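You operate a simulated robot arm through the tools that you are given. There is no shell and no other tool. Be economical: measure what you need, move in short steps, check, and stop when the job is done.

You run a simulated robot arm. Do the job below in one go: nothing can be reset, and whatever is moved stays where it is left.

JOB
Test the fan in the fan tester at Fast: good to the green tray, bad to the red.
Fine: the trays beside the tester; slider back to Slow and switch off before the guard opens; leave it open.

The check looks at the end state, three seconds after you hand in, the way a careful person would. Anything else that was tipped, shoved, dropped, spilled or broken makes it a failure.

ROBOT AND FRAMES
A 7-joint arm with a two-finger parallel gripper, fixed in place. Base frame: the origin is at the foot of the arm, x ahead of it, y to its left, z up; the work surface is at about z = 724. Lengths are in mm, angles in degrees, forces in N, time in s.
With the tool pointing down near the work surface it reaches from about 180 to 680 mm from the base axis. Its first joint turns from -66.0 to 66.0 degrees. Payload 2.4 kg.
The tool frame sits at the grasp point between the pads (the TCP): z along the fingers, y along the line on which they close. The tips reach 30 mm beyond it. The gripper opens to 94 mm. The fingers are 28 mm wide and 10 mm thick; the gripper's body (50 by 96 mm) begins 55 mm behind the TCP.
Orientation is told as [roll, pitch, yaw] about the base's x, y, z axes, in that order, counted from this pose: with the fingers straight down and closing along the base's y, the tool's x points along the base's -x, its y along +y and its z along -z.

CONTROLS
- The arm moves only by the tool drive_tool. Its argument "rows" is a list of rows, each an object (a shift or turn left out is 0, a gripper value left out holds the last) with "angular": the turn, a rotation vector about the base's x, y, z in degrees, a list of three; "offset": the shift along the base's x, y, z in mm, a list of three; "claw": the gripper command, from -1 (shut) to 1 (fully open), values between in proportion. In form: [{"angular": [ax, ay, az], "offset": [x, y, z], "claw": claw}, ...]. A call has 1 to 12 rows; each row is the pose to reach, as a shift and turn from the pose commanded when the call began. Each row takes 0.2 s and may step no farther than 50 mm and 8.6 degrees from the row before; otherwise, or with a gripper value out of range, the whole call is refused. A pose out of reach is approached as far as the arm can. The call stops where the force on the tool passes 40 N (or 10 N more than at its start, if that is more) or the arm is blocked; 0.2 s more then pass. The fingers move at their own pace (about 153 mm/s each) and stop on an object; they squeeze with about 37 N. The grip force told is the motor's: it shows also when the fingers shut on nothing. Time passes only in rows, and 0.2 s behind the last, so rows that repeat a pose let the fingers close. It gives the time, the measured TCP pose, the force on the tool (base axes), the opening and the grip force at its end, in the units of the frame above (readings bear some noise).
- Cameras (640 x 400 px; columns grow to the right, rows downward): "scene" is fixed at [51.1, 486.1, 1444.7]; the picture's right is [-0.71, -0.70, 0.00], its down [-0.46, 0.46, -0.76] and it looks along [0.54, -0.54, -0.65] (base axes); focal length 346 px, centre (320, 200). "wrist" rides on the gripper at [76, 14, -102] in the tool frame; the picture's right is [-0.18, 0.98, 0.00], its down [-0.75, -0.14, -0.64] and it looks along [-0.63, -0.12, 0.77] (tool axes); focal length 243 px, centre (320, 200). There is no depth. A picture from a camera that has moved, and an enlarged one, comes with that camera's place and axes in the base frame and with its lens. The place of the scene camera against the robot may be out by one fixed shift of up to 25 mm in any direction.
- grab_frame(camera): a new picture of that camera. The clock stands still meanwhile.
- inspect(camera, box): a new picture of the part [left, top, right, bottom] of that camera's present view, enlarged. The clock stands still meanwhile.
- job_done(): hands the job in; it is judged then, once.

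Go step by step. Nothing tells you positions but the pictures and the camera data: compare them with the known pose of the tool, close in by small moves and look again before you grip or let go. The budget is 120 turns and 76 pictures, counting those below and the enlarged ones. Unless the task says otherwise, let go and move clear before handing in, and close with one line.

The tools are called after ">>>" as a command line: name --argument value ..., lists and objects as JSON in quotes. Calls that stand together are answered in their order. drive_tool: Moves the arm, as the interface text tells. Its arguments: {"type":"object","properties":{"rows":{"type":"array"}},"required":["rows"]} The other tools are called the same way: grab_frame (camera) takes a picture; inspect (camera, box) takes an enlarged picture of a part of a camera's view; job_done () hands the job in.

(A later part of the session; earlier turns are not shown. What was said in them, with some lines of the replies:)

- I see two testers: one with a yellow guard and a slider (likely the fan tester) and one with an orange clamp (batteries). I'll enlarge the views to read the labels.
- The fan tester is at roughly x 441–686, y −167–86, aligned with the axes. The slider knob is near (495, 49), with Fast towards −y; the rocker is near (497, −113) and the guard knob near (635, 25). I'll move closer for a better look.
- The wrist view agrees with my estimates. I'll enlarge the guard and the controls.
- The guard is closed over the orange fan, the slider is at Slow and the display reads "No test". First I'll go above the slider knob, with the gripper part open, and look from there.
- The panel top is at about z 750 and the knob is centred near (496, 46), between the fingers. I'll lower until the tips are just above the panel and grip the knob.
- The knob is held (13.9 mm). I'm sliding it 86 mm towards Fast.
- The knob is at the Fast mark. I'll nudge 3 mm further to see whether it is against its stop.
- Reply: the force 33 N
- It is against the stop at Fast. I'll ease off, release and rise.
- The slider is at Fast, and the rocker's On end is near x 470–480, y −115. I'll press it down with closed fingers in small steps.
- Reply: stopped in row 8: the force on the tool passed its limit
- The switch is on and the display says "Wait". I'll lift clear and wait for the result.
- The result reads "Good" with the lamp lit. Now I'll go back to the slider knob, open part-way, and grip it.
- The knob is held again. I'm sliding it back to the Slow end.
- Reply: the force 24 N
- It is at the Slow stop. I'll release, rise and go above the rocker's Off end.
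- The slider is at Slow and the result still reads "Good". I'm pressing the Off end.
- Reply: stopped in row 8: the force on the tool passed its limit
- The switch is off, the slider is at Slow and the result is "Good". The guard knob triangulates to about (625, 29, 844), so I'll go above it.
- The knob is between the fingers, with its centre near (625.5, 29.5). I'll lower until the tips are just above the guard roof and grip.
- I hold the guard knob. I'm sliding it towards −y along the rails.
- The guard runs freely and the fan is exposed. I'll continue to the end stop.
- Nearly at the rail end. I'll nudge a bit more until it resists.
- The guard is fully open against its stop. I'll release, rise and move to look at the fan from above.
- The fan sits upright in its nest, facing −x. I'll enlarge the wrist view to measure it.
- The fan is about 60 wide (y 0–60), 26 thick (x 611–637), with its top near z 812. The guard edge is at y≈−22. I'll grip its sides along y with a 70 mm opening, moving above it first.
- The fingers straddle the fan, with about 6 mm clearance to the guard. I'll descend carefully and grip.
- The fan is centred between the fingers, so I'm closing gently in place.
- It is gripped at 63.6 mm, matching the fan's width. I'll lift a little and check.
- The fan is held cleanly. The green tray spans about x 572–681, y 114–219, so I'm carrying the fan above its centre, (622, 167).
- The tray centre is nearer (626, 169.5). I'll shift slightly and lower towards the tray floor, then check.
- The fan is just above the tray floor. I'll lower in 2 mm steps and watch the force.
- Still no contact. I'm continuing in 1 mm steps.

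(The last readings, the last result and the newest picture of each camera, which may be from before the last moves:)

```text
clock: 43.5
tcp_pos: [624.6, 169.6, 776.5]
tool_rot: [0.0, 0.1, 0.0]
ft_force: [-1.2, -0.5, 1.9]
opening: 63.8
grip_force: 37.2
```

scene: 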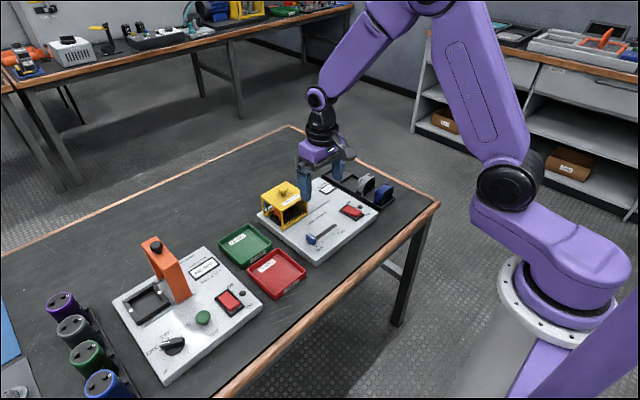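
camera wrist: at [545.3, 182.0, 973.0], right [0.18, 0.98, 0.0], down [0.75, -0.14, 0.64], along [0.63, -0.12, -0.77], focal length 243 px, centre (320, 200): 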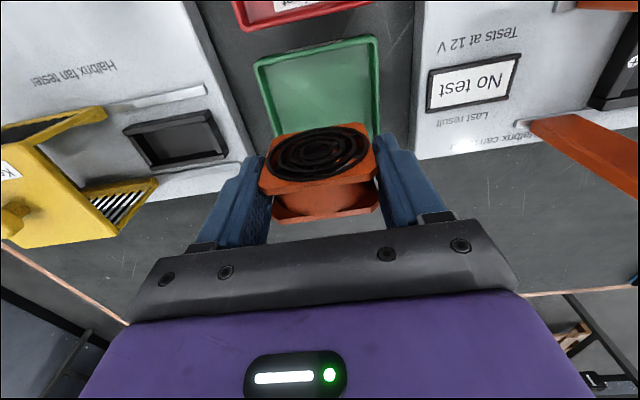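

>>> drive_tool --rows '[{"offset": [0, 0, -1]}, {"offset": [0, 0, -2]}, {"offset": [0, 0, -2]}]'

>>> inspect --camera "scene" --box '[215, 200, 275, 265]'

```text
clock: 44.3
tcp_pos: [625.5, 168.2, 775.2]
tool_rot: [0.1, -0.2, 0.1]
ft_force: [-7.8, -2.7, 28.1]
opening: 63.9
grip_force: 36.9
```

```text
6.15 times, centred on (245, 232) of scene
camera zoom: at [50.4, 485.9, 1444.8], right [-0.71, -0.7, 0.0], down [-0.46, 0.46, -0.76], along [0.54, -0.54, -0.65], focal length 2129 px, centre (782, 0)
```

zoom: 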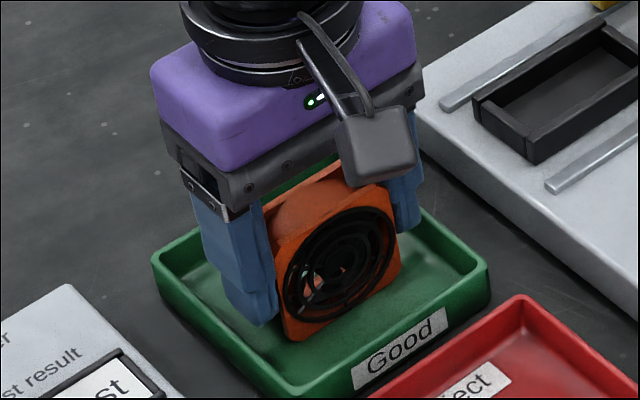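

The fan is on the tray floor. I'll ease off the load, open slightly and rise.

>>> drive_tool --rows '[{"offset": [0, 0, 1.5]}, {"offset": [0, 0, 1.5]}, {"offset": [0, 0, 1.5], "claw": 0.42}, {"offset": [0, 0, 1.5], "claw": 0.53}, {"offset": [0, 0, 1.5]}, {"offset": [0, 0, 15]}, {"offset": [0, 0, 35]}, {"offset": [0, 0, 60]}, {"offset": [0, 0, 100]}, {"offset": [-30, 0, 130]}, {"offset": [-60, 0, 160]}]'

>>> grab_frame --camera "scene"

>>> inspect --camera "scene" --box '[200, 150, 390, 290]'

>>> grab_frame --camera "wrist"

```text
clock: 46.7
tcp_pos: [565.6, 170.7, 935.0]
tool_rot: [0.0, 0.1, 0.0]
ft_force: [-0.4, -0.2, 0.4]
opening: 71.7
grip_force: 0.0
```

```text
31 pictures are left
```

scene: 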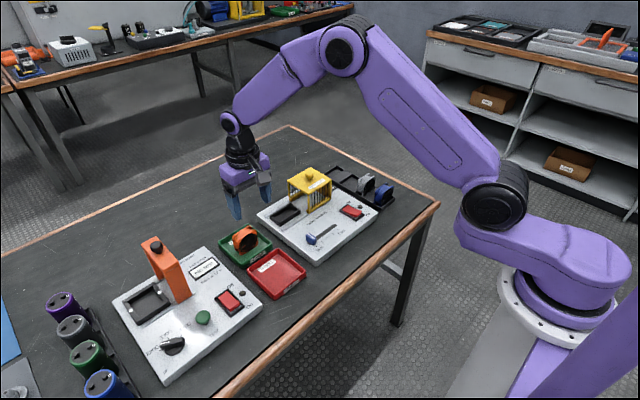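

```text
2.86 times, centred on (295, 220) of scene
camera zoom: at [51.2, 486.1, 1444.7], right [-0.71, -0.7, 0.0], down [-0.46, 0.46, -0.76], along [0.54, -0.54, -0.65], focal length 988 px, centre (391, 143)
```

zoom: 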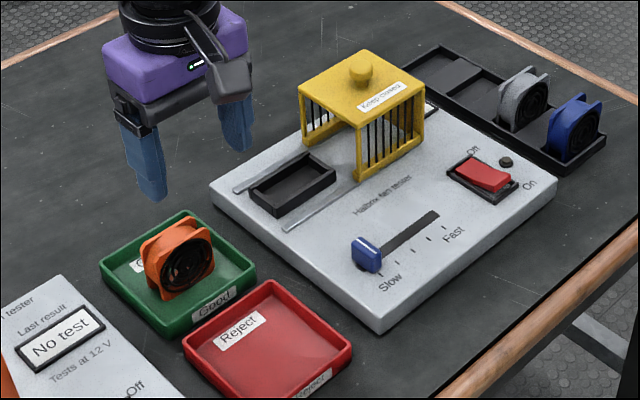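

```text
29 pictures are left
camera wrist: at [488.9, 184.3, 1037.6], right [0.18, 0.98, 0.0], down [0.75, -0.14, 0.64], along [0.63, -0.12, -0.77], focal length 243 px, centre (320, 200)
```

wrist: 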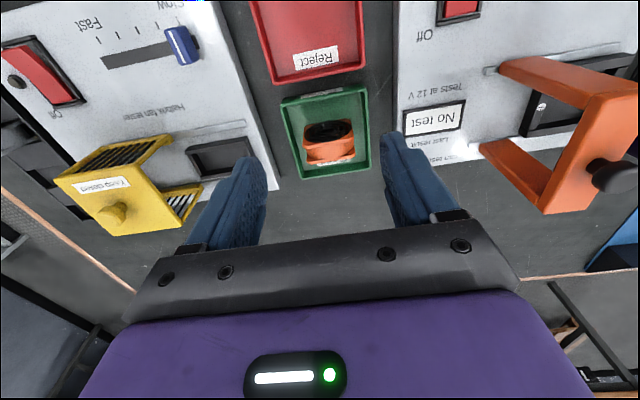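

The fan stands in the green tray, the guard is open, the slider is at Slow, the switch is off and the arm is clear. I'm handing in.

>>> job_done

```text
The job is handed in.
```

The fan tested "Good" at Fast and is in the green tray beside the tester; the slider was set back to Slow and the switch turned off before I opened the guard, which is left open.
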